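You operate a simulated robot arm through the tools that you are given. There is no shell and no other tool. Be economical: measure what you need, move in short steps, check, and stop when the job is done.

You are at the controls of a simulated robot arm. One attempt, no reset.

Task
Count the small cartons on the top of the wide table, then put as many of the white cubes from the top of the wide table on top of the mould there. Press the clear key two times. Shut the machine door. Shut the white drawer under the black panel. Put the yellow cloth from the top of the slatted rack on the middle of the long workbench. Put the white wedge that says "H27" from the top of the wide table on the code card and the white wedge marked "H34" on the workbench side of the wide table. Open the second cabinet drawer from the top, put the blue clamp on the corner end of the wooden desk away in the inside the second cabinet drawer from the top and shut the drawer again. Any order will do.

The check looks at the end state, three seconds after you hand in, the way a careful person would. Anything else that was tipped, shoved, dropped, spilled or broken makes it a failure. Flat cloth is picked up by pressing the open fingertips on it (5 to 10 N) and closing them slowly along it; thin cloth reads only 2 to 8 mm in the jaws.

Robot
A 7-joint arm with a fingered hand on a trunk, on a base that drives. Base frame: it is fixed to the floor where the robot stands at the start and does not move with it; the origin is under the middle of the robot, x ahead of it, y to its left, z up; the surface under the hand at the start is at about z = 800. Lengths are in mm, angles in degrees, forces in N, time in s.
Its first joint turns from -166.0 to 166.0 degrees. Places, roughly: blue clamp (4x10x3 cm) [4900, 2700, 800]; clear key [4500, -6000, 1200]; code card [2250, 1000, 750]; inside the second cabinet drawer [2500, -2700, 600]; machine door [4100, -5000, 1400]; middle of the long workbench [2500, -2900, 900]; mould [1000, -250, 750]; second cabinet drawer [2500, -2700, 600]; small carton [1000, 500, 750]; white cube [1000, 250, 750]; white drawer under the black panel [4400, -5200, 600]; white wedge [2250, 750, 750]; workbench side of the wide table [1500, -900, 800]; yellow cloth (7x10x4 cm) [5100, -1500, 900]. Payload 3.7 kg.
The TCP is the grasp point between the finger pads, 25 mm short of the fingertips. In the tool frame z runs along the fingers and y along their closing line. Largest opening 88 mm; the body of the gripper starts 29 mm behind the TCP. The gripper is a hand of 5 fingers: y runs from the thumb to the fingers, the wrist lies at [-13, -106, -174] in the tool frame.
Orientation is told as [roll, pitch, yaw] about the base's x, y, z axes, in that order, counted from this pose: with the fingers straight down and the wrist toward the robot, the tool's x, y and z point along [0, 1, 0], [1, 0, 0] and [0, 0, -1] of the base frame.

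Tools
- The arm moves only by the tool nudge_tool. Its argument "steps" is a list of rows, each a list of 6 numbers: the shift along the tool's x, y, z in m, then the turn, a rotation vector about the tool's x, y, z in degrees. In form: [[x, y, z, ax, ay, az], ...]. A call has 1 to 20 rows; each row shifts and turns the commanded pose from where the row before left it, along the tool's axes as they then stand. A row lasts 0.2 s, in which the tool goes at most 50 mm and 8.6 degrees; a call with a longer step from one row to the next is refused whole. A pose out of reach is approached as far as the arm can. The call stops where the force on the tool passes 40 N (or 10 N more than at its start, if that is more) or the arm is blocked; 0.2 s more then pass. In this call time passes only in rows, and 0.2 s behind the last. It gives the time, the measured TCP pose, the force on the tool (base axes), the opening and the grip force at its end, in the units of the frame above (readings bear some noise), with the torque about the TCP (base axes, N m) and any sound that the robot's microphone picked up, and new pictures: "pictures" is both (left out), scene, wrist or none.
- Cameras (640 x 400 px; columns grow to the right, rows downward): "scene" is now at [177.7, 191.7, 1310.3]; the picture's right is [-0.41, -0.91, 0.00], its down [-0.32, 0.14, -0.94] and it looks along [0.86, -0.38, -0.34] (base axes); focal length 278 px, centre (320, 200). "wrist" rides on the gripper at [59, -79, -105] in the tool frame; the picture's right is [-0.73, 0.32, -0.61], its down [-0.62, -0.68, 0.38] and it looks along [-0.29, 0.66, 0.70] (tool axes); focal length 234 px, centre (320, 200). There is no depth. A picture from a camera that has moved, and an enlarged one, comes with that camera's place and axes in the base frame and with its lens. The place of the scene camera against the robot may be out by one fixed shift of up to 12 mm in any direction.
- roll_base(legs): drives the robot by 1 to 6 legs, each [ahead, left, turn to the left] in mm, mm and degrees, along the robot's own axes; the way and the turn of a leg run together, so that a leg with both is an arc; at most 1500 mm and 180 degrees a leg. The arm and the cameras ride along, it lands a little off, and it stops where it bumps. It gives what a move gives, and a new picture of the scene camera.
- move_fingers(index, middle, ring, little, thumb_bend, thumb_turn): sets how far each is bent, from 0 (flat) to 1 (curled in); at 0.3 the hand is open as for a grip, at 0.7 the pads meet at the TCP. One left out holds its place. A second passes; each finger stops where it meets its share of the squeeze, and holds until it gets a number again. It is the only way to open and close the hand. It gives what a move gives, with no picture; readings hold the bend of each and the force on index, middle, ring, little, thumb and palm. thumb_turn goes from beside the hand (0) to across from the fingers (1), as for a grip.
- turn_head(pan, tilt): turns the head with the scene camera to pan (to the left, within 120 degrees either way) and tilt (down, from -29 to 69), counted from straight ahead of the robot. It gives what a move gives, and a new picture of the scene camera.
- enlarge(camera, box): a new picture of the part [left, top, right, bottom] of that camera's present view, enlarged. It takes no simulated time.
- close_job(): hands the job in; it is judged then, once.

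Go step by step. Nothing tells you exact positions but the pictures and the camera data: compare them with the known pose of the tool, close in by small moves and look again before you grip or let go. The budget is 493 turns and 360 pictures, counting those below and the enlarged ones. Unless the task says otherwise, let go and move clear before handing in.

The tools are called after ">>>" as a command line: name --pt "numbers of a row" for each row, then --argument value for the rest, lists and objects as JSON in quotes. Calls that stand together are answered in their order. nudge_tool: Moves the arm, as the interface text tells. Its arguments: {"type":"object","properties":{"steps":{"type":"array","items":{"type":"array","items":{"type":"number"}}},"pictures":{"type":"string","enum":["both","scene","wrist","none"]}},"required":["steps"]} The other tools are called the same way: move_fingers (index, middle, ring, little, thumb_bend, thumb_turn) moves the fingers one by one; roll_base (legs) drives the base; turn_head (pan, tilt) turns the head that bears the scene camera; enlarge (camera, box) takes an enlarged picture of a part of a camera's view; close_job () hands the job in.

At the start:

```text
time: 0.0
position: [776.1, -96.8, 1114.4]
orientation: [0.1, 0.0, 0.0]
contact_force: [-0.3, -0.4, 0.1]
wrist_torque: [-0.01, 0.01, -0.02]
grip_width: 87.7
finger_force: 0.1
shape: jaw
bend: [0.3, 0.3, 0.3, 0.3, 0.3, 0.98]
finger forces: [0.0, 0.1, 0.0, 0.0, 0.0, 0.1]
robot x, y, heading: [-3.2, 1.5, -0.0]
head pan, tilt: [-24.0, 20.2]
```

scene: 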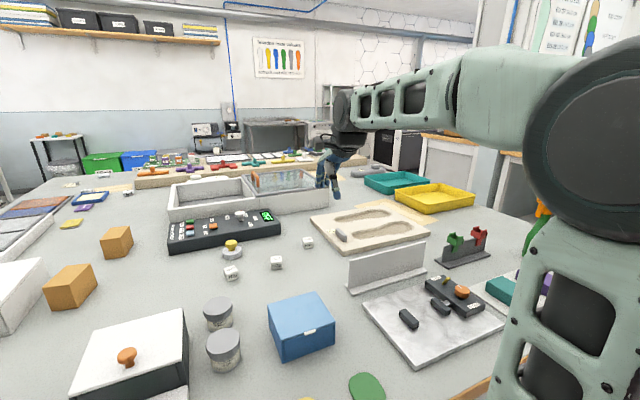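
wrist: 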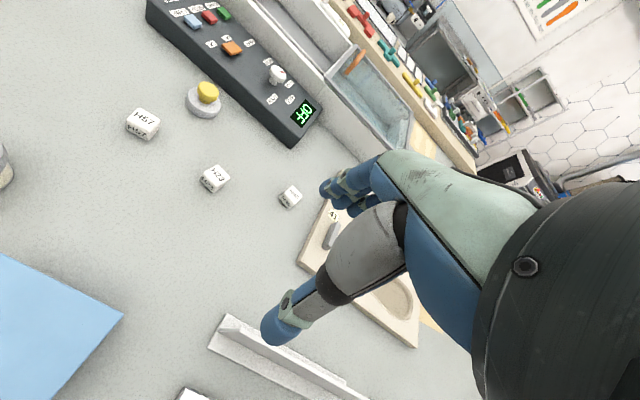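

I see the wide table with two brown cartons, three white cubes, a mould with two foot-shaped hollows. I'll look around more closely before moving.

>>> turn_head --pan 30 --tilt 25

>>> enlarge --camera "scene" --box '[0, 100, 320, 300]'

>>> turn_head --pan -10 --tilt 25

>>> enlarge --camera "scene" --box '[100, 50, 420, 250]'

```text
time: 1.2
position: [774.7, -95.5, 1112.9]
orientation: [0.0, 0.0, 0.0]
contact_force: [0.5, 0.0, -0.2]
wrist_torque: [0.02, 0.02, -0.02]
grip_width: 87.4
finger_force: 0.1
shape: jaw
bend: [0.3, 0.3, 0.3, 0.3, 0.3, 0.98]
finger forces: [0.0, 0.0, 0.0, 0.0, 0.1, 0.0]
robot x, y, heading: [-1.5, 2.1, -0.2]
head pan, tilt: [30.0, 25.0]
camera scene: at [172.5, 275.6, 1302.5], right [0.5, -0.87, 0.0], down [-0.37, -0.21, -0.91], along [0.79, 0.45, -0.42], focal length 278 px, centre (320, 200)
```

scene: 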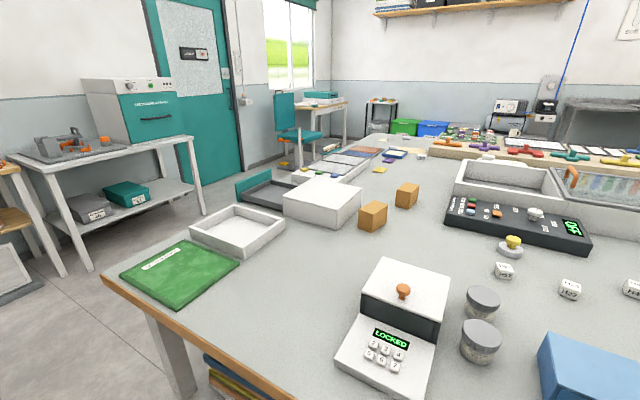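

```text
2.00 times, centred on (160, 200) of scene
camera zoom: at [172.5, 275.6, 1302.5], right [0.5, -0.87, 0.0], down [-0.37, -0.21, -0.91], along [0.79, 0.45, -0.42], focal length 557 px, centre (640, 200)
```

zoom: 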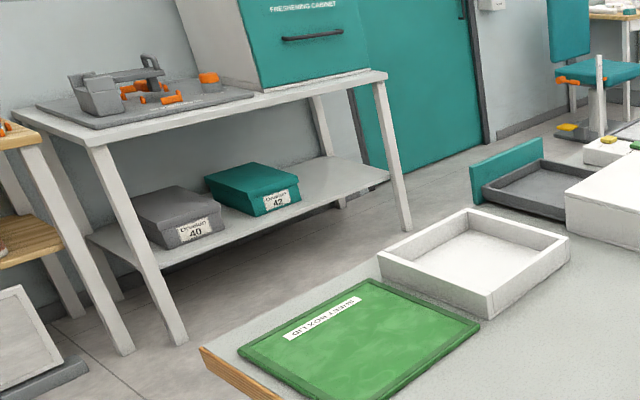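

```text
time: 2.3
position: [776.0, -96.9, 1112.7]
orientation: [0.0, 0.1, -0.1]
contact_force: [-0.5, -0.2, 0.3]
wrist_torque: [0.01, -0.01, -0.02]
grip_width: 87.4
finger_force: 0.0
shape: jaw
bend: [0.3, 0.3, 0.3, 0.3, 0.3, 0.98]
finger forces: [0.1, 0.0, 0.0, 0.0, 0.0, 0.0]
robot x, y, heading: [-1.3, -0.0, -0.2]
head pan, tilt: [-10.0, 25.0]
camera scene: at [183.4, 213.6, 1302.4], right [-0.17, -0.98, 0.0], down [-0.42, 0.07, -0.91], along [0.89, -0.16, -0.42], focal length 278 px, centre (320, 200)
```

scene: 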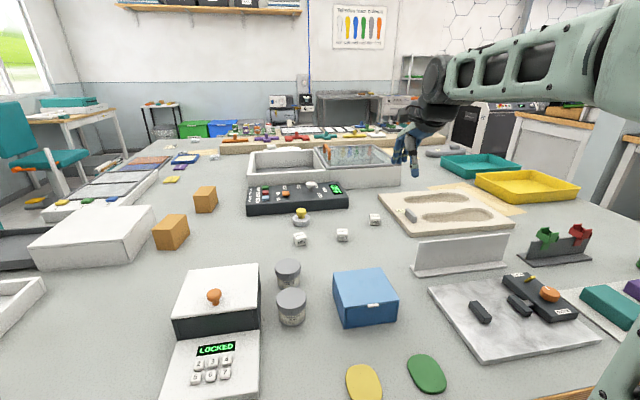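

```text
2.00 times, centred on (260, 150) of scene
camera zoom: at [183.4, 213.6, 1302.4], right [-0.17, -0.98, 0.0], down [-0.42, 0.07, -0.91], along [0.89, -0.16, -0.42], focal length 557 px, centre (440, 300)
```

zoom: 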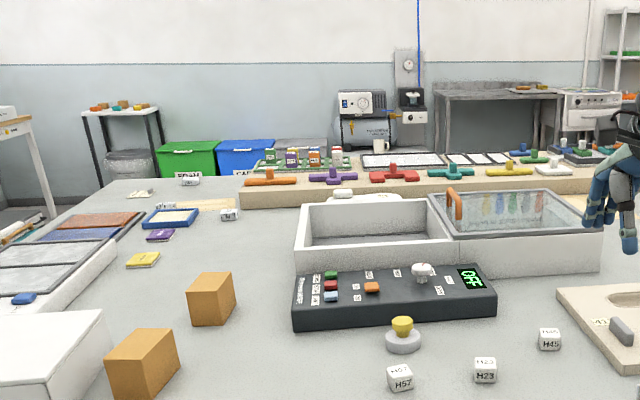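

Two brown cartons are visible so far and cubes marked H57, H23, H45. I'll look at the right side and then drive for a view of the far part of the table.

>>> turn_head --pan -60 --tilt 25

>>> turn_head --pan -110 --tilt 20

>>> turn_head --pan 90 --tilt 20

```text
time: 3.5
position: [775.3, -95.8, 1113.3]
orientation: [0.0, 0.0, 0.0]
contact_force: [0.1, 0.2, -0.3]
wrist_torque: [0.0, -0.02, -0.02]
grip_width: 87.7
finger_force: 0.2
shape: jaw
bend: [0.3, 0.3, 0.3, 0.3, 0.3, 0.98]
finger forces: [0.0, 0.1, 0.1, 0.1, 0.0, 0.0]
robot x, y, heading: [-1.3, -1.4, 0.1]
head pan, tilt: [-60.0, 25.0]
camera scene: at [138.8, 149.8, 1302.4], right [-0.87, -0.5, 0.0], down [-0.21, 0.37, -0.91], along [0.45, -0.78, -0.42], focal length 278 px, centre (320, 200)
```

scene: 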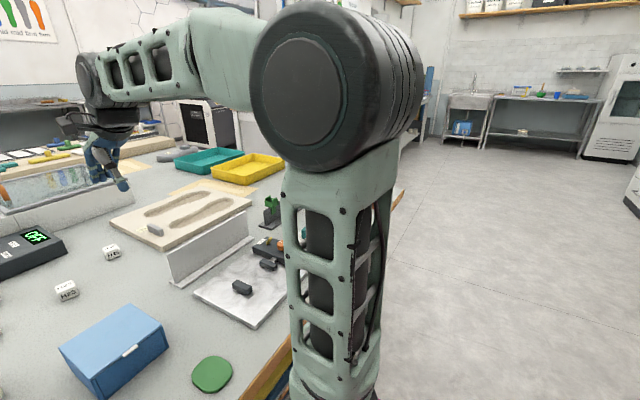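

```text
time: 4.7
position: [775.6, -95.4, 1113.1]
orientation: [0.0, 0.0, 0.0]
contact_force: [-0.1, 1.0, -0.5]
wrist_torque: [-0.02, 0.03, 0.03]
grip_width: 87.5
finger_force: 0.0
shape: jaw
bend: [0.3, 0.3, 0.3, 0.3, 0.3, 0.98]
finger forces: [0.0, 0.1, 0.0, 0.0, 0.0, 0.0]
robot x, y, heading: [-0.0, 2.1, 0.0]
head pan, tilt: [-110.0, 20.0]
camera scene: at [60.9, 142.0, 1310.5], right [-0.94, 0.34, 0.0], down [0.12, 0.32, -0.94], along [-0.32, -0.88, -0.34], focal length 278 px, centre (320, 200)
```

scene: 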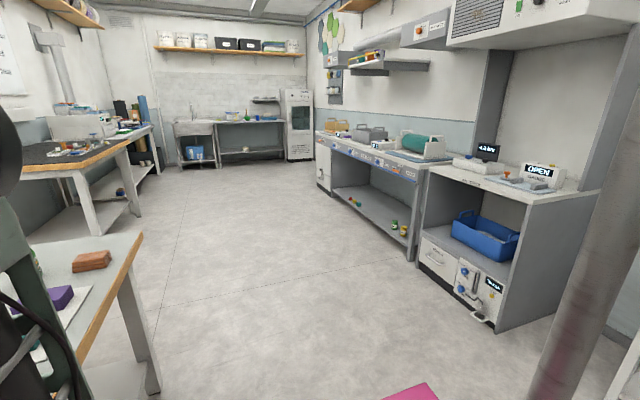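

```text
time: 7.6
position: [775.6, -96.9, 1113.1]
orientation: [0.0, 0.0, 0.0]
contact_force: [0.6, -0.6, 1.0]
wrist_torque: [0.03, -0.04, -0.02]
grip_width: 87.4
finger_force: 0.0
shape: jaw
bend: [0.3, 0.3, 0.3, 0.3, 0.3, 0.98]
finger forces: [0.1, 0.1, 0.0, 0.0, 0.0, 0.0]
robot x, y, heading: [-0.2, 0.3, -0.2]
head pan, tilt: [90.0, 20.0]
camera scene: at [92.7, 322.7, 1310.5], right [1.0, 0.0, 0.0], down [0.0, -0.34, -0.94], along [0.0, 0.94, -0.34], focal length 278 px, centre (320, 200)
```

scene: 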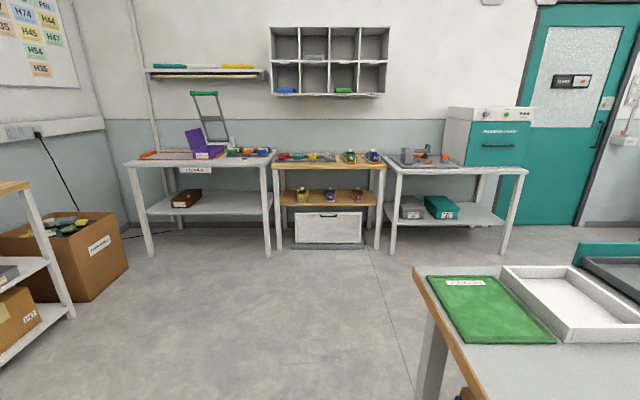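

The table edge is about 430 mm ahead of the base axis. I'll look straight down to see the base clearance before edging closer.

>>> turn_head --pan 0 --tilt 65

```text
time: 9.2
position: [775.6, -96.2, 1113.2]
orientation: [0.0, 0.0, 0.0]
contact_force: [0.3, 0.0, -0.9]
wrist_torque: [0.03, -0.03, 0.0]
grip_width: 87.5
finger_force: 0.0
shape: jaw
bend: [0.3, 0.3, 0.3, 0.3, 0.3, 0.98]
finger forces: [0.0, 0.0, 0.0, 0.0, 0.0, 0.1]
robot x, y, heading: [-2.4, -2.3, -0.1]
head pan, tilt: [0.0, 65.0]
camera scene: at [153.4, 229.6, 1246.8], right [0.0, -1.0, 0.0], down [-0.91, 0.0, -0.42], along [0.42, 0.0, -0.91], focal length 278 px, centre (320, 200)
```

scene: 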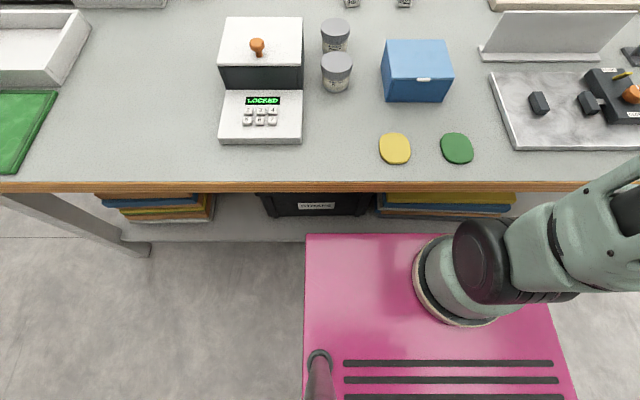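

Table top z comes out near 800 from both cameras; cubes at about H57 (944,141), H23 (945,2), H45 (1025,-136). I'll edge the base 50 mm ahead and move the hand over H57.

>>> roll_base --legs '[[50, 0, 0]]'

>>> nudge_tool --pt "0.04 0.02 0 0 0 0" --pt "0.04 0.02 0 0 0 0" --pt "0.04 0.02 0 0 0 0" --pt "0.04 0.02 0 0 0 0" --pt "0.04 0.02 0 0 0 0" --pt "0.037 0.019 0.02 0 0 0" --pt "0 0 0.045 0 0 0" --pt "0 0 0.045 0 0 0" --pt "0 0 0.045 0 0 0"

```text
time: 10.2
position: [825.4, -95.9, 1113.2]
orientation: [0.0, 0.1, 0.0]
contact_force: [0.7, 0.3, 0.4]
wrist_torque: [-0.01, -0.03, 0.0]
grip_width: 87.6
finger_force: 0.1
shape: jaw
bend: [0.3, 0.3, 0.3, 0.3, 0.3, 0.98]
finger forces: [0.1, 0.0, 0.1, 0.0, 0.0, 0.0]
robot x, y, heading: [48.9, 0.7, -0.1]
head pan, tilt: [0.0, 65.0]
camera scene: at [203.0, 229.6, 1246.8], right [0.0, -1.0, 0.0], down [-0.91, 0.0, -0.42], along [0.42, 0.0, -0.91], focal length 278 px, centre (320, 200)
```

scene: 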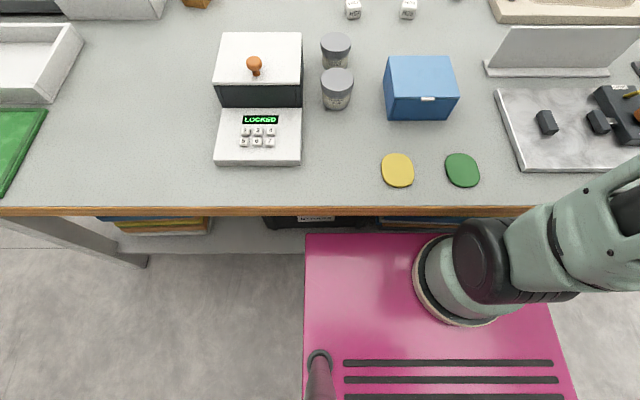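

```text
time: 12.2
position: [943.5, 140.7, 955.9]
orientation: [0.0, 0.0, 0.0]
contact_force: [-0.6, -0.6, -0.1]
wrist_torque: [0.01, 0.0, 0.02]
grip_width: 87.8
finger_force: 0.1
shape: jaw
bend: [0.3, 0.3, 0.3, 0.3, 0.3, 0.98]
finger forces: [0.1, 0.0, 0.0, 0.0, 0.0, 0.0]
robot x, y, heading: [50.5, 4.1, 0.1]
head pan, tilt: [0.0, 65.0]
camera scene: at [202.8, 229.6, 1246.9], right [0.0, -1.0, 0.0], down [-0.91, 0.0, -0.42], along [0.42, 0.0, -0.91], focal length 278 px, centre (320, 200)
camera wrist: at [864.8, 201.4, 1060.3], right [0.32, -0.73, 0.61], down [-0.68, -0.62, -0.38], along [0.66, -0.29, -0.7], focal length 234 px, centre (320, 200)
```

scene: 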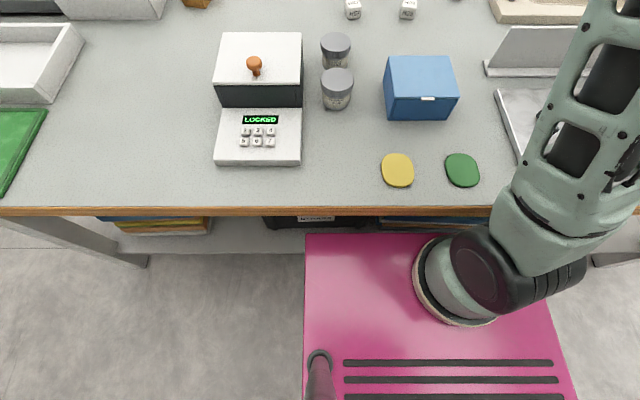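
wrist: 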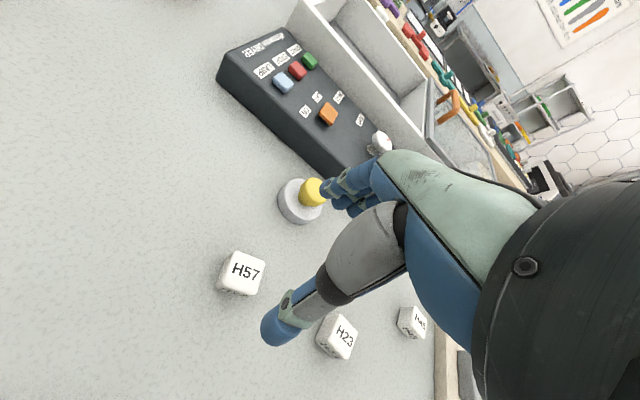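

H57 refines to about (942,148) with ~13° yaw. Aligning and descending partway, then checking.

>>> turn_head --pan 0 --tilt 30

>>> nudge_tool --pt "0.006 -0.001 0 0 0 -6.5" --pt "0 0 0.02 0 0 -6.5" --pt "0 0 0.04 0 0 0"

```text
time: 13.2
position: [943.5, 142.5, 957.7]
orientation: [0.1, 0.1, 0.0]
contact_force: [-0.8, 0.3, 0.5]
wrist_torque: [0.0, 0.0, -0.01]
grip_width: 87.8
finger_force: 0.0
shape: jaw
bend: [0.3, 0.3, 0.3, 0.3, 0.3, 0.98]
finger forces: [0.1, 0.0, 0.0, 0.0, 0.0, 0.0]
robot x, y, heading: [48.0, -0.3, 0.1]
head pan, tilt: [0.0, 30.0]
camera scene: at [232.7, 229.6, 1294.4], right [0.0, -1.0, 0.0], down [-0.5, 0.0, -0.87], along [0.87, 0.0, -0.5], focal length 278 px, centre (320, 200)
```

scene: 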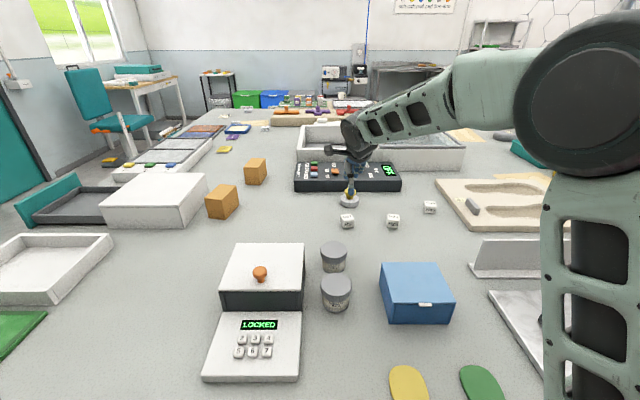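

```text
time: 14.0
position: [943.8, 147.3, 898.0]
orientation: [0.2, -0.2, 12.9]
contact_force: [0.0, -0.2, 0.6]
wrist_torque: [0.0, 0.02, 0.0]
grip_width: 87.7
finger_force: 0.1
shape: jaw
bend: [0.3, 0.3, 0.3, 0.3, 0.3, 0.98]
finger forces: [0.0, 0.0, 0.1, 0.0, 0.0, 0.1]
robot x, y, heading: [47.7, -0.2, 0.1]
head pan, tilt: [0.0, 30.0]
camera scene: at [232.6, 229.6, 1294.5], right [0.0, -1.0, 0.0], down [-0.5, 0.0, -0.87], along [0.87, 0.0, -0.5], focal length 278 px, centre (320, 200)
camera wrist: at [853.8, 187.3, 1001.5], right [0.48, -0.63, 0.61], down [-0.52, -0.76, -0.38], along [0.71, -0.13, -0.7], focal length 234 px, centre (320, 200)
```

scene: 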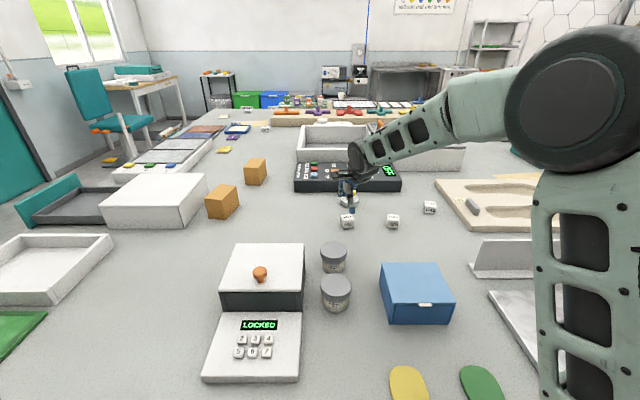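
wrist: 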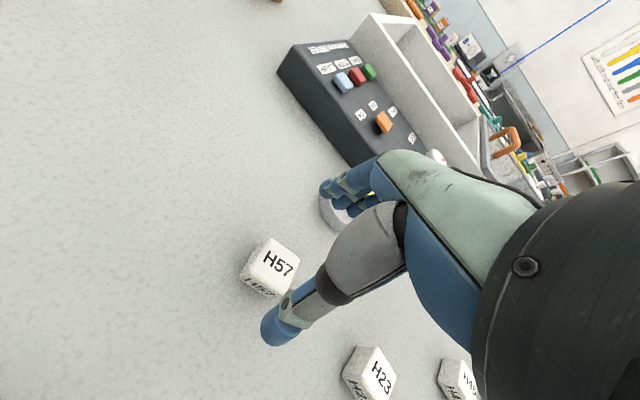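

Cube H57 is well between the fingers. Descending to grip height.

>>> nudge_tool --pt "0.003 0 0.03 0 0 0" --pt "0 0 0.025 0 0 0" --pt "0 0 0.011 0 0 0" --pictures "wrist"

>>> enlarge --camera "scene" --box '[280, 140, 440, 240]'

```text
time: 14.8
position: [941.7, 150.3, 831.2]
orientation: [0.1, 0.0, 13.1]
contact_force: [0.5, 0.0, -0.2]
wrist_torque: [0.02, -0.01, 0.0]
grip_width: 87.7
finger_force: 0.0
shape: jaw
bend: [0.3, 0.3, 0.3, 0.3, 0.3, 0.98]
finger forces: [0.0, 0.0, 0.0, 0.0, 0.1, 0.1]
robot x, y, heading: [49.3, -2.4, 0.1]
head pan, tilt: [0.0, 30.0]
camera wrist: at [852.1, 190.7, 935.2], right [0.48, -0.63, 0.61], down [-0.52, -0.76, -0.38], along [0.71, -0.13, -0.7], focal length 234 px, centre (320, 200)
```

wrist: 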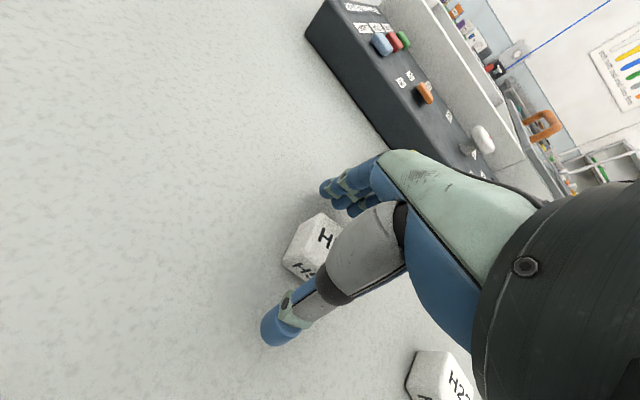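

```text
4.00 times, centred on (360, 190) of scene
camera zoom: at [232.7, 229.6, 1294.5], right [0.0, -1.0, 0.0], down [-0.5, 0.0, -0.87], along [0.87, 0.0, -0.5], focal length 1114 px, centre (160, 240)
```

zoom: 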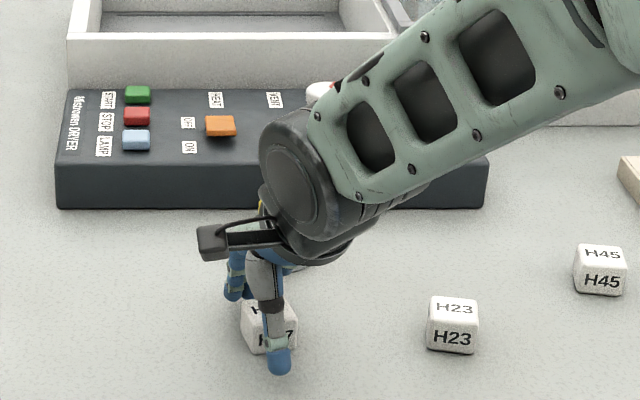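

The thumb is in front of the cube and the fingers behind. Closing index, middle and thumb.

>>> move_fingers --index 0.7 --middle 0.7 --thumb_bend 0.7

>>> enlarge --camera "scene" --box '[280, 140, 440, 240]'

```text
time: 15.8
position: [942.1, 150.0, 831.8]
orientation: [-0.1, 0.1, 12.9]
contact_force: [0.2, 0.0, 0.5]
wrist_torque: [0.03, -0.01, 0.01]
grip_width: 29.0
finger_force: 11.1
shape: fingers
bend: [0.59, 0.62, 0.3, 0.3, 0.56, 0.96]
finger forces: [6.1, 5.9, 0.0, 0.0, 11.7, 0.0]
robot x, y, heading: [50.1, -0.9, -0.1]
head pan, tilt: [0.0, 30.0]
```

```text
4.00 times, centred on (360, 190) of scene
camera zoom: at [232.8, 229.6, 1294.5], right [0.0, -1.0, 0.0], down [-0.5, 0.0, -0.87], along [0.87, 0.0, -0.5], focal length 1114 px, centre (160, 240)
```

zoom: 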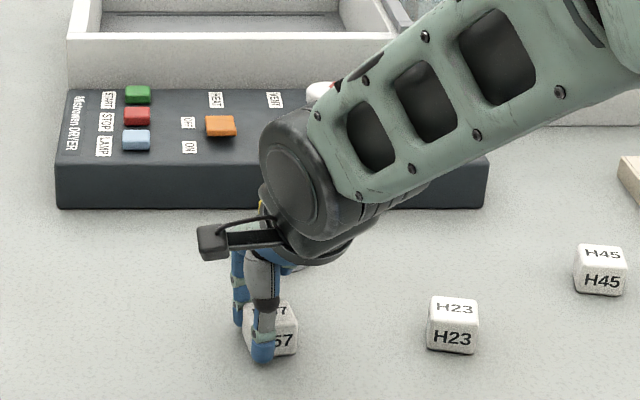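

Gripped at 29 mm with good forces. Lifting and then looking at the mould to find a flat place.

>>> nudge_tool --pt "0 0 -0.02 0 0 0" --pt "0 0 -0.04 0 0 0" --pt "0 0 -0.04 0 0 0" --pictures "none"

>>> enlarge --camera "scene" --box '[320, 120, 576, 280]'

```text
time: 16.6
position: [941.1, 150.5, 933.3]
orientation: [0.1, 0.1, 13.1]
contact_force: [0.3, -0.4, 0.3]
wrist_torque: [0.0, 0.0, -0.02]
grip_width: 28.8
finger_force: 11.2
shape: fingers
bend: [0.59, 0.62, 0.3, 0.3, 0.56, 0.96]
finger forces: [6.2, 5.5, 0.1, 0.0, 11.7, 0.1]
robot x, y, heading: [45.1, 2.4, -0.0]
head pan, tilt: [0.0, 30.0]
```

```text
2.50 times, centred on (448, 200) of scene
camera zoom: at [232.9, 229.6, 1294.4], right [0.0, -1.0, 0.0], down [-0.5, 0.0, -0.87], along [0.87, 0.0, -0.5], focal length 696 px, centre (0, 200)
```

zoom: 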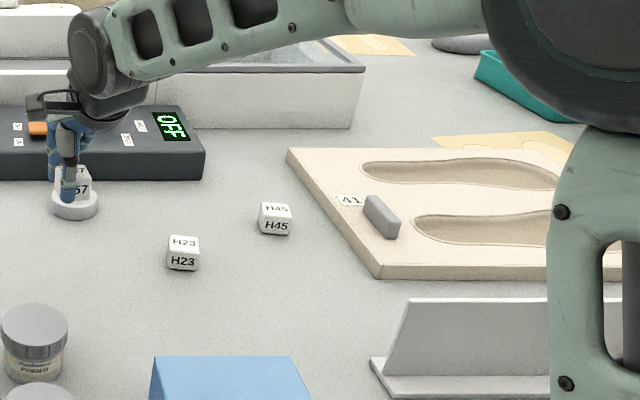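

Mould top spans about x 906–1214, left edge y≈-215; the front rim (x 906–948) is flat and the fixed "41" block sits near (990,-257). I'll carry H57 over the front rim around y=-320.

>>> nudge_tool --pt "0 0 -0.03 0 0 6.5" --pt "0 0 0 0 0 6.5" --pt "-0.047 -0.001 0 0 0 0" --pt "-0.047 -0.001 0 0 0 0" --pt "-0.047 -0.001 0 0 0 0" --pt "-0.047 -0.001 0 0 0 0" --pt "-0.047 -0.001 0 0 0 0" --pt "-0.047 -0.001 0 0 0 0" --pt "-0.047 -0.001 0 0 0 0" --pt "-0.047 -0.001 0 0 0 0" --pt "-0.047 -0.001 0 0 0 0" --pt "-0.047 -0.001 0 0 0 0"

```text
time: 19.2
position: [932.1, -319.6, 960.3]
orientation: [0.1, 0.0, 0.2]
contact_force: [-0.4, -0.4, -0.5]
wrist_torque: [-0.01, -0.02, -0.01]
grip_width: 28.5
finger_force: 11.5
shape: fingers
bend: [0.59, 0.63, 0.3, 0.3, 0.56, 0.96]
finger forces: [6.1, 5.3, 0.1, 0.0, 11.5, 0.0]
robot x, y, heading: [48.7, 1.9, 0.1]
head pan, tilt: [0.0, 30.0]
camera scene: at [232.6, 229.9, 1294.5], right [0.0, -1.0, 0.0], down [-0.5, 0.0, -0.87], along [0.87, 0.0, -0.5], focal length 278 px, centre (320, 200)
camera wrist: at [854.0, -260.1, 1064.0], right [0.32, -0.73, 0.61], down [-0.68, -0.62, -0.38], along [0.66, -0.29, -0.7], focal length 234 px, centre (320, 200)
```

scene: 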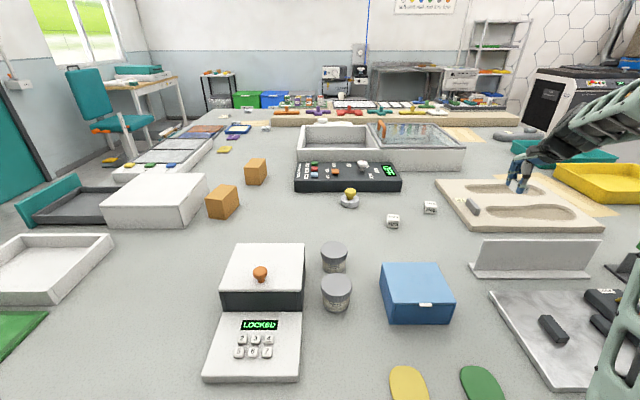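
wrist: 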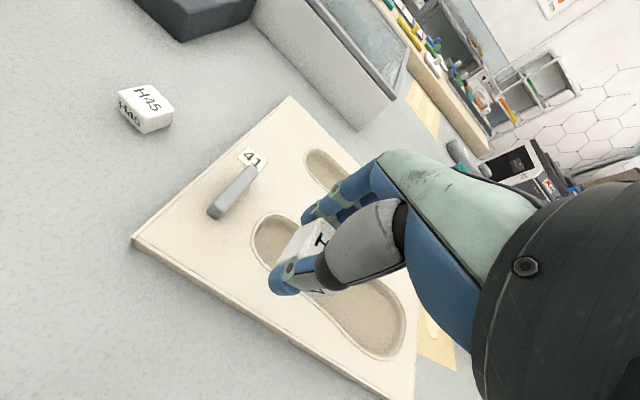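

Rim geometry confirmed (front edge x≈907, hollow starts ≈958 at y=-320). Descending over the rim.

>>> nudge_tool --pt "0 -0.002 0.04 0 0 0" --pt "0 0 0.04 0 0 0" --pt "0 0 0.016 0 0 0" --pictures "wrist"

>>> enlarge --camera "scene" --box '[430, 140, 590, 240]'

```text
time: 20.0
position: [931.5, -319.8, 866.4]
orientation: [0.0, 0.0, -0.1]
contact_force: [-0.7, 0.3, -0.3]
wrist_torque: [-0.01, 0.0, -0.02]
grip_width: 28.8
finger_force: 11.9
shape: fingers
bend: [0.59, 0.63, 0.3, 0.3, 0.56, 0.96]
finger forces: [6.0, 5.4, 0.1, 0.0, 11.4, 0.0]
robot x, y, heading: [51.4, -2.5, -0.2]
head pan, tilt: [0.0, 30.0]
camera wrist: at [852.3, -260.0, 970.0], right [0.32, -0.73, 0.61], down [-0.68, -0.62, -0.38], along [0.66, -0.29, -0.7], focal length 234 px, centre (320, 200)
```

wrist: 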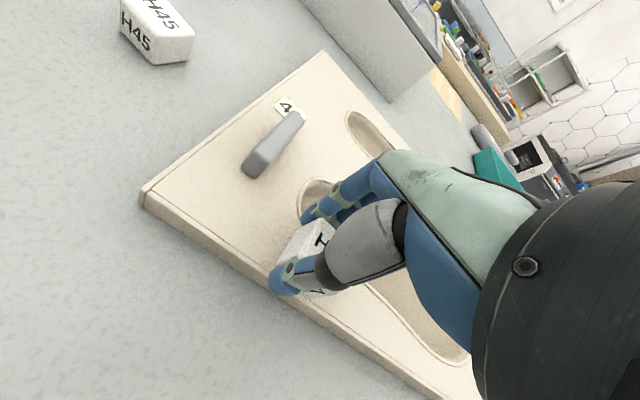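

```text
4.00 times, centred on (510, 190) of scene
camera zoom: at [232.7, 229.6, 1294.5], right [0.0, -1.0, 0.0], down [-0.5, 0.0, -0.87], along [0.87, 0.0, -0.5], focal length 1114 px, centre (-440, 240)
```

zoom: 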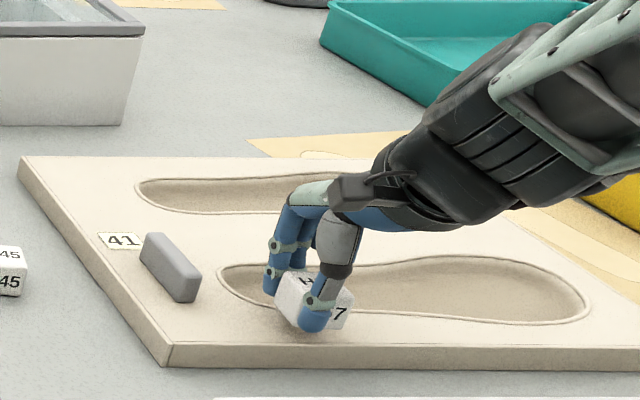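

Cube is over the front rim. Lowering gently until contact.

>>> nudge_tool --pt "0 0 0.005 0 0 0" --pt "0 0 0.004 0 0 0" --pt "0 0 0.002 0 0 0" --pictures "none"

>>> enlarge --camera "scene" --box '[470, 170, 550, 220]'

```text
time: 20.8
position: [929.6, -320.5, 854.1]
orientation: [0.0, -0.1, 0.1]
contact_force: [0.5, -1.3, -0.5]
wrist_torque: [-0.03, 0.0, 0.0]
grip_width: 28.5
finger_force: 11.3
shape: fingers
bend: [0.59, 0.63, 0.3, 0.3, 0.56, 0.96]
finger forces: [6.1, 5.3, 0.0, 0.1, 11.3, 0.0]
robot x, y, heading: [48.3, 2.1, -0.2]
head pan, tilt: [0.0, 30.0]
```

```text
8.00 times, centred on (510, 195) of scene
camera zoom: at [232.8, 229.5, 1294.5], right [0.0, -1.0, 0.0], down [-0.5, 0.0, -0.87], along [0.87, 0.0, -0.5], focal length 2228 px, centre (-1200, 240)
```

zoom: 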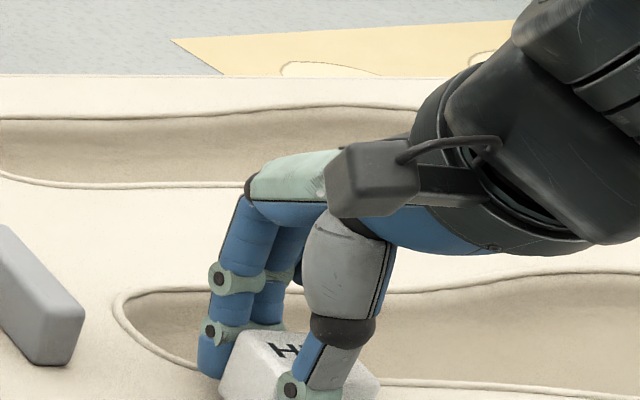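

No contact yet; continuing in small steps.

>>> nudge_tool --pt "0 0 0.0015 0 0 0" --pt "0 0 0.0015 0 0 0" --pictures "none"

>>> enlarge --camera "scene" --box '[470, 185, 550, 235]'

```text
time: 21.4
position: [930.0, -320.0, 852.7]
orientation: [0.0, -0.1, 0.0]
contact_force: [-0.4, 0.6, 5.4]
wrist_torque: [-0.03, -0.07, -0.03]
grip_width: 28.5
finger_force: 12.7
shape: fingers
bend: [0.6, 0.63, 0.3, 0.3, 0.56, 0.95]
finger forces: [6.3, 5.8, 0.1, 0.1, 12.5, 0.0]
robot x, y, heading: [48.2, 0.5, -0.0]
head pan, tilt: [0.0, 30.0]
```

```text
8.00 times, centred on (510, 210) of scene
camera zoom: at [232.5, 229.6, 1294.5], right [0.0, -1.0, 0.0], down [-0.5, 0.0, -0.87], along [0.87, 0.0, -0.5], focal length 2228 px, centre (-1200, 120)
```

zoom: 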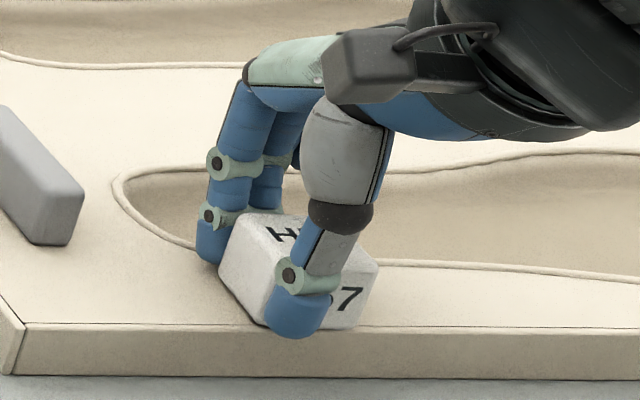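

Contact, but the cube's front corner is right at the mould's edge. I'll lift 3 mm, shift 8 mm inward and set it down.

>>> nudge_tool --pt "0 0 -0.004 0 0 0" --pt "0.004 0.008 0 0 0 7" --pt "0 0 0.003 0 0 0" --pictures "none"

>>> enlarge --camera "scene" --box '[470, 185, 550, 235]'

```text
time: 22.2
position: [936.2, -316.3, 854.3]
orientation: [0.0, 0.0, -7.0]
contact_force: [-0.5, 1.1, 4.9]
wrist_torque: [-0.06, -0.03, 0.0]
grip_width: 28.4
finger_force: 11.4
shape: fingers
bend: [0.6, 0.63, 0.3, 0.3, 0.56, 0.95]
finger forces: [6.1, 5.5, 0.0, 0.0, 12.5, 0.0]
robot x, y, heading: [52.7, -1.9, -0.0]
head pan, tilt: [0.0, 30.0]
```

```text
8.00 times, centred on (510, 210) of scene
camera zoom: at [232.6, 229.6, 1294.5], right [0.0, -1.0, 0.0], down [-0.5, 0.0, -0.87], along [0.87, 0.0, -0.5], focal length 2228 px, centre (-1200, 120)
```

zoom: 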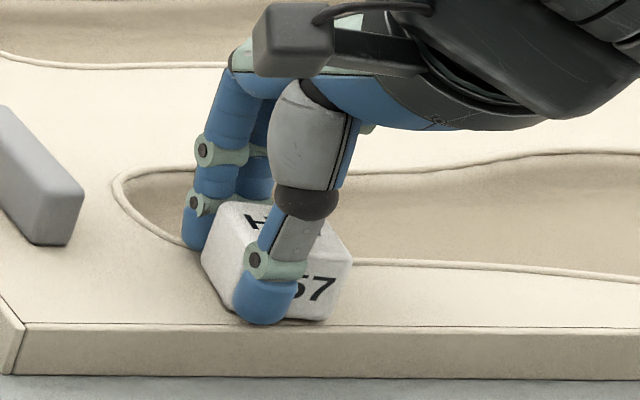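

Cube stands on the rim now. Lowering a hair and releasing gently.

>>> nudge_tool --pt "0 0.002 0.001 0 0 0" --pictures "none"

>>> move_fingers --index 0.45 --middle 0.45 --thumb_bend 0.45

>>> enlarge --camera "scene" --box '[470, 185, 550, 235]'

```text
time: 22.6
position: [940.8, -319.0, 852.4]
orientation: [-0.1, -0.1, -7.0]
contact_force: [-2.9, 0.6, 9.2]
wrist_torque: [0.03, -0.03, -0.01]
grip_width: 28.5
finger_force: 12.9
shape: fingers
bend: [0.61, 0.64, 0.3, 0.3, 0.56, 0.95]
finger forces: [6.0, 5.3, 0.0, 0.1, 14.4, 0.1]
robot x, y, heading: [48.4, -0.7, 0.2]
head pan, tilt: [0.0, 30.0]
```

```text
time: 23.6
position: [940.7, -316.3, 851.9]
orientation: [0.0, -0.1, -7.0]
contact_force: [0.4, 0.2, 0.2]
wrist_torque: [0.02, 0.0, 0.03]
grip_width: 52.3
finger_force: 0.0
shape: fingers
bend: [0.45, 0.45, 0.3, 0.3, 0.45, 0.97]
finger forces: [0.0, 0.0, 0.1, 0.0, 0.0, 0.1]
robot x, y, heading: [48.9, 0.1, 0.1]
head pan, tilt: [0.0, 30.0]
```

```text
8.00 times, centred on (510, 210) of scene
camera zoom: at [232.8, 229.5, 1294.5], right [0.0, -1.0, 0.0], down [-0.5, 0.0, -0.87], along [0.87, 0.0, -0.5], focal length 2228 px, centre (-1200, 120)
```

zoom: 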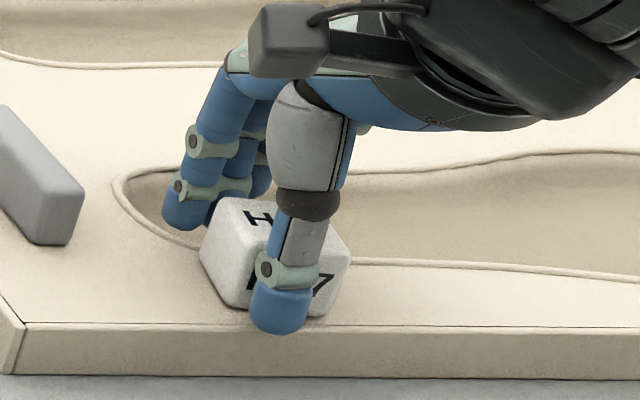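

H57 is standing on the mould. Rising and going to H23.

>>> nudge_tool --pt "0 0 -0.03 0 0 0" --pt "0 0 -0.045 0 0 0" --pt "0 0 -0.045 0 0 -7" --pt "0.045 0 0 0 0 0" --pt "0.045 0 0 0 0 0" --pt "0.045 0 0 0 0 0" --pt "0.045 0 0 0 0 0" --pt "0.047 0 0 0 0 0" --pt "0.047 0 0 0 0 0" --pt "0.047 0 0 0 0 0" --pt "0 0 0.04 0 0 0" --pt "0 0 0.025 0 0 0" --pictures "none"

>>> move_fingers --index 0.3 --middle 0.3 --thumb_bend 0.3

>>> nudge_tool --pt "0 0 0.001 0 0 0"

```text
time: 26.2
position: [940.8, 4.9, 906.0]
orientation: [0.0, 0.0, 0.0]
contact_force: [-0.2, 0.0, -0.4]
wrist_torque: [0.0, 0.02, 0.03]
grip_width: 52.1
finger_force: 0.1
shape: fingers
bend: [0.45, 0.45, 0.3, 0.3, 0.45, 0.97]
finger forces: [0.0, 0.0, 0.1, 0.0, 0.0, 0.0]
robot x, y, heading: [51.6, -2.4, -0.0]
head pan, tilt: [0.0, 30.0]
```

```text
time: 27.2
position: [940.1, 3.7, 907.3]
orientation: [0.0, 0.0, 0.0]
contact_force: [-0.3, 0.4, 0.0]
wrist_torque: [0.0, -0.02, -0.04]
grip_width: 84.5
finger_force: 0.1
shape: fingers
bend: [0.3, 0.3, 0.3, 0.3, 0.3, 0.97]
finger forces: [0.0, 0.0, 0.0, 0.1, 0.1, 0.0]
robot x, y, heading: [48.0, 2.0, 0.3]
head pan, tilt: [0.0, 30.0]
```

```text
time: 27.6
position: [941.0, 4.6, 904.8]
orientation: [0.1, 0.0, -0.1]
contact_force: [-0.4, -0.5, 0.3]
wrist_torque: [0.01, -0.01, -0.01]
grip_width: 84.4
finger_force: 0.0
shape: fingers
bend: [0.3, 0.3, 0.3, 0.3, 0.3, 0.97]
finger forces: [0.1, 0.0, 0.1, 0.0, 0.1, 0.0]
robot x, y, heading: [47.3, 1.1, 0.1]
head pan, tilt: [0.0, 30.0]
camera scene: at [232.8, 229.6, 1294.5], right [0.0, -1.0, 0.0], down [-0.5, 0.0, -0.87], along [0.87, 0.0, -0.5], focal length 278 px, centre (320, 200)
camera wrist: at [861.5, 63.9, 1009.2], right [0.32, -0.73, 0.61], down [-0.68, -0.62, -0.38], along [0.66, -0.29, -0.7], focal length 234 px, centre (320, 200)
```

scene: 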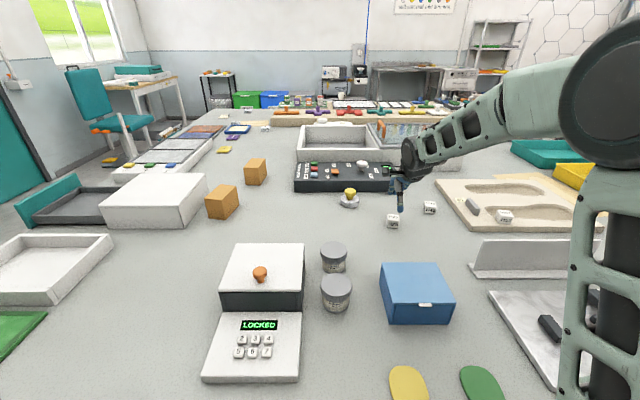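
wrist: 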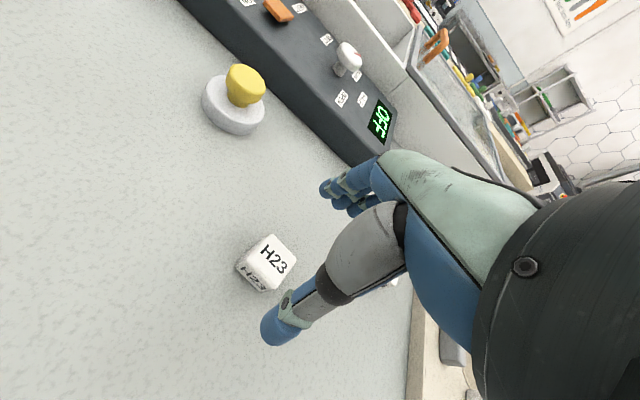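

H23 is at (947,7), yaw about -8°. Aligning and descending to grip.

>>> nudge_tool --pt "-0.002 0.005 0 0 0 8" --pt "0 0 0.03 0 0 0" --pt "0 0 0.03 0 0 0" --pt "0 0 0.013 0 0 0" --pictures "none"

>>> enlarge --camera "scene" --box '[350, 160, 450, 240]'

```text
time: 28.6
position: [946.3, 4.4, 832.2]
orientation: [0.0, -0.1, -8.0]
contact_force: [0.2, 0.5, -0.5]
wrist_torque: [0.0, 0.02, -0.01]
grip_width: 84.7
finger_force: 0.1
shape: fingers
bend: [0.3, 0.3, 0.3, 0.3, 0.3, 0.97]
finger forces: [0.1, 0.0, 0.1, 0.1, 0.0, 0.0]
robot x, y, heading: [48.8, 2.3, -0.1]
head pan, tilt: [0.0, 30.0]
```

```text
5.00 times, centred on (400, 200) of scene
camera zoom: at [232.7, 229.6, 1294.5], right [0.0, -1.0, 0.0], down [-0.5, 0.0, -0.87], along [0.87, 0.0, -0.5], focal length 1393 px, centre (-80, 200)
```

zoom: 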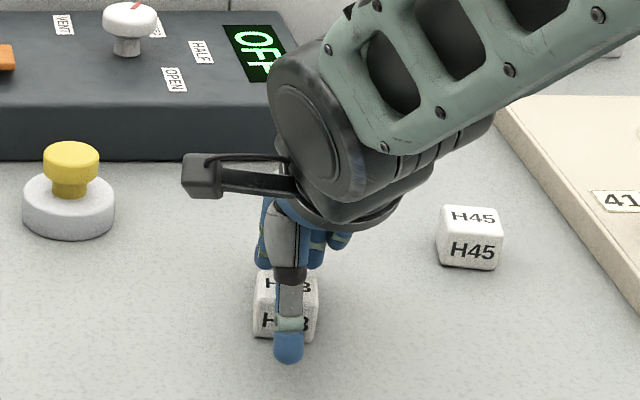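

Thumb is centred on H23. Closing.

>>> move_fingers --index 0.7 --middle 0.7 --thumb_bend 0.7

>>> nudge_tool --pt "0 0 -0.03 0 0 0" --pt "0 0 -0.045 0 0 0" --pt "0 0 -0.045 0 0 0" --pictures "none"

>>> enlarge --camera "scene" --box '[350, 140, 590, 260]'

```text
time: 29.6
position: [946.3, 3.7, 831.8]
orientation: [0.0, -0.1, -7.9]
contact_force: [-0.4, -1.3, 0.1]
wrist_torque: [0.02, -0.01, 0.04]
grip_width: 29.4
finger_force: 11.9
shape: fingers
bend: [0.59, 0.62, 0.3, 0.3, 0.56, 0.96]
finger forces: [6.3, 5.6, 0.0, 0.0, 11.6, 0.1]
robot x, y, heading: [50.6, -0.6, 0.1]
head pan, tilt: [0.0, 30.0]
```

```text
time: 30.4
position: [943.1, 3.8, 951.3]
orientation: [0.0, 0.1, -8.0]
contact_force: [-0.2, -0.2, -0.3]
wrist_torque: [0.01, -0.03, -0.02]
grip_width: 29.2
finger_force: 11.1
shape: fingers
bend: [0.59, 0.63, 0.3, 0.3, 0.56, 0.96]
finger forces: [6.3, 5.3, 0.0, 0.0, 11.5, 0.0]
robot x, y, heading: [47.9, 0.6, 0.1]
head pan, tilt: [0.0, 30.0]
```

```text
2.67 times, centred on (470, 200) of scene
camera zoom: at [232.9, 229.6, 1294.4], right [0.0, -1.0, 0.0], down [-0.5, 0.0, -0.87], along [0.87, 0.0, -0.5], focal length 743 px, centre (-80, 200)
```

zoom: 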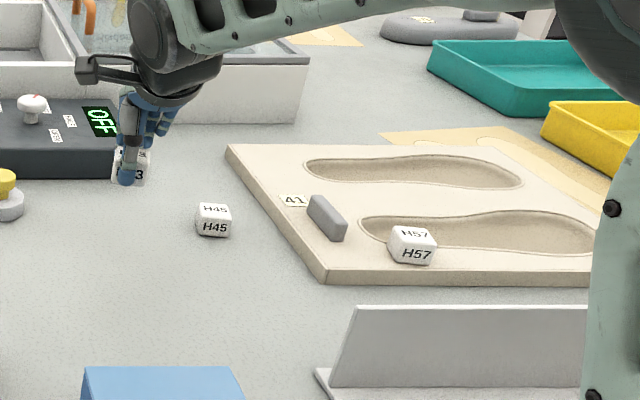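

H57 is steady. Carrying H23 to the rim at about y=-390.

>>> nudge_tool --pt "0 0 0 0 0 -8" --pt "-0.044 -0.001 0 0 0 0" --pt "-0.044 -0.001 0 0 0 0" --pt "-0.044 -0.001 0 0 0 0" --pt "-0.044 -0.001 0 0 0 0" --pt "-0.044 -0.001 0 0 0 0" --pt "-0.044 -0.001 0 0 0 0" --pt "-0.044 -0.001 0 0 0 0" --pt "-0.044 -0.001 0 0 0 0" --pt "-0.044 0 0 0 0 0" --pt "0 0 0.04 0 0 0" --pt "0 0 0.035 0 0 0" --pictures "wrist"

>>> enlarge --camera "scene" --box '[440, 140, 600, 240]'

```text
time: 33.0
position: [935.9, -393.3, 878.7]
orientation: [-0.1, -0.1, 0.0]
contact_force: [0.4, 0.0, 0.0]
wrist_torque: [0.0, 0.02, 0.02]
grip_width: 28.8
finger_force: 11.2
shape: fingers
bend: [0.59, 0.63, 0.3, 0.3, 0.56, 0.96]
finger forces: [6.2, 5.1, 0.1, 0.1, 11.3, 0.0]
robot x, y, heading: [52.1, 0.1, -0.4]
head pan, tilt: [0.0, 30.0]
camera wrist: at [856.8, -333.9, 981.5], right [0.32, -0.73, 0.61], down [-0.68, -0.62, -0.38], along [0.66, -0.29, -0.7], focal length 234 px, centre (320, 200)
```

wrist: 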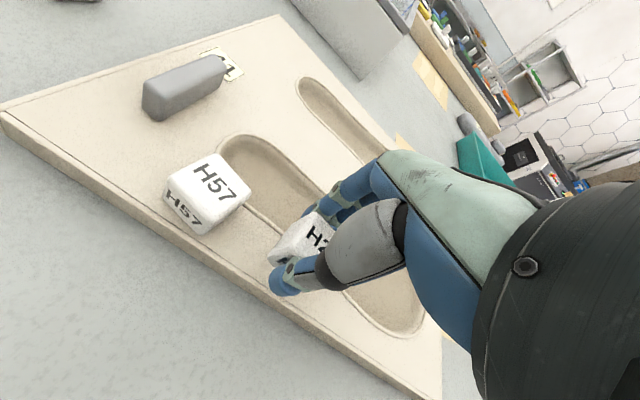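

```text
4.00 times, centred on (520, 190) of scene
camera zoom: at [232.7, 229.6, 1294.5], right [0.0, -1.0, 0.0], down [-0.5, 0.0, -0.87], along [0.87, 0.0, -0.5], focal length 1114 px, centre (-480, 240)
```

zoom: 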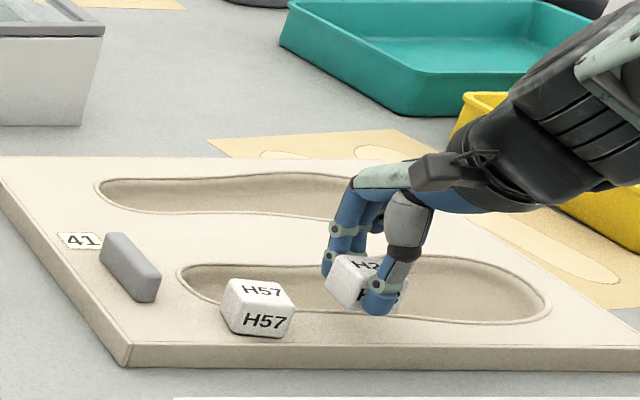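

Positioned over the rim beside H57. Lowering to contact.

>>> nudge_tool --pt "0 0 0.018 0 0 0" --pt "0 0 0.004 0 0 0" --pt "0 0 0.002 0 0 0" --pt "0 0 0.0015 0 0 0" --pictures "none"

>>> enlarge --camera "scene" --box '[490, 185, 570, 235]'

```text
time: 34.0
position: [937.2, -394.2, 852.9]
orientation: [-0.1, -0.1, 0.0]
contact_force: [-0.9, -0.5, 5.9]
wrist_torque: [-0.03, -0.09, -0.02]
grip_width: 28.8
finger_force: 12.7
shape: fingers
bend: [0.59, 0.63, 0.3, 0.3, 0.56, 0.96]
finger forces: [6.5, 5.5, 0.0, 0.0, 12.4, 0.0]
robot x, y, heading: [49.3, -2.5, 0.2]
head pan, tilt: [0.0, 30.0]
```

```text
8.00 times, centred on (530, 210) of scene
camera zoom: at [232.6, 229.6, 1294.5], right [0.0, -1.0, 0.0], down [-0.5, 0.0, -0.87], along [0.87, 0.0, -0.5], focal length 2228 px, centre (-1360, 120)
```

zoom: 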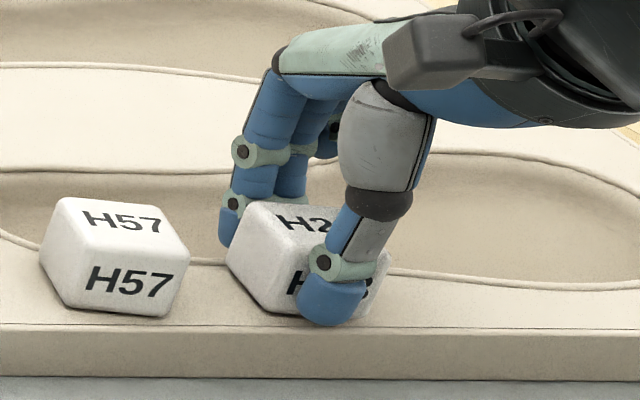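

Contact. I'll bring it 4 mm toward the front so its centre is safely on the rim, then release.

>>> nudge_tool --pt "0 0 -0.003 0 0 0" --pt "0 -0.004 0 0 0 0" --pt "0 0 0.0035 0 0 0" --pictures "none"

>>> move_fingers --index 0.45 --middle 0.45 --thumb_bend 0.45

>>> nudge_tool --pt "0 0 -0.03 0 0 0" --pt "0 0 -0.045 0 0 0" --pt "0 0 -0.045 0 0 0" --pt "0 0 -0.045 0 0 0" --pt "0 0 -0.045 0 0 0" --pt "0 -0.045 -0.045 0 0 0" --pt "0 -0.045 0 0 0 0" --pt "0 -0.045 0 0 0 0" --pictures "none"

>>> enlarge --camera "scene" --box '[430, 140, 590, 240]'

```text
time: 34.8
position: [933.4, -393.8, 853.7]
orientation: [0.0, -0.1, 0.0]
contact_force: [-1.0, -0.5, 6.0]
wrist_torque: [-0.01, -0.03, -0.01]
grip_width: 28.8
finger_force: 12.1
shape: fingers
bend: [0.6, 0.63, 0.3, 0.3, 0.56, 0.96]
finger forces: [6.4, 5.5, 0.0, 0.0, 12.5, 0.0]
robot x, y, heading: [48.7, 0.5, 0.0]
head pan, tilt: [0.0, 30.0]
```

```text
time: 35.8
position: [933.5, -394.3, 853.7]
orientation: [0.0, 0.0, 0.0]
contact_force: [0.4, -0.1, -0.1]
wrist_torque: [0.01, 0.0, 0.01]
grip_width: 52.3
finger_force: 0.1
shape: fingers
bend: [0.45, 0.45, 0.3, 0.3, 0.45, 0.97]
finger forces: [0.0, 0.1, 0.1, 0.0, 0.0, 0.0]
robot x, y, heading: [48.9, -2.6, -0.0]
head pan, tilt: [0.0, 30.0]
```

```text
refused: row 6 steps farther than a row can; nothing moved
```

```text
4.00 times, centred on (510, 190) of scene
camera zoom: at [232.8, 229.5, 1294.5], right [0.0, -1.0, 0.0], down [-0.5, 0.0, -0.87], along [0.87, 0.0, -0.5], focal length 1114 px, centre (-440, 240)
```

zoom: 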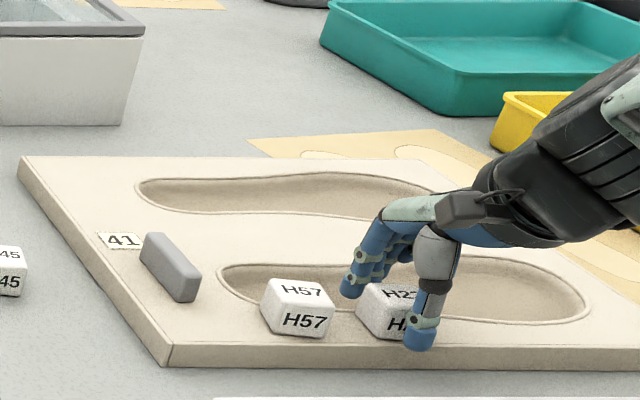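

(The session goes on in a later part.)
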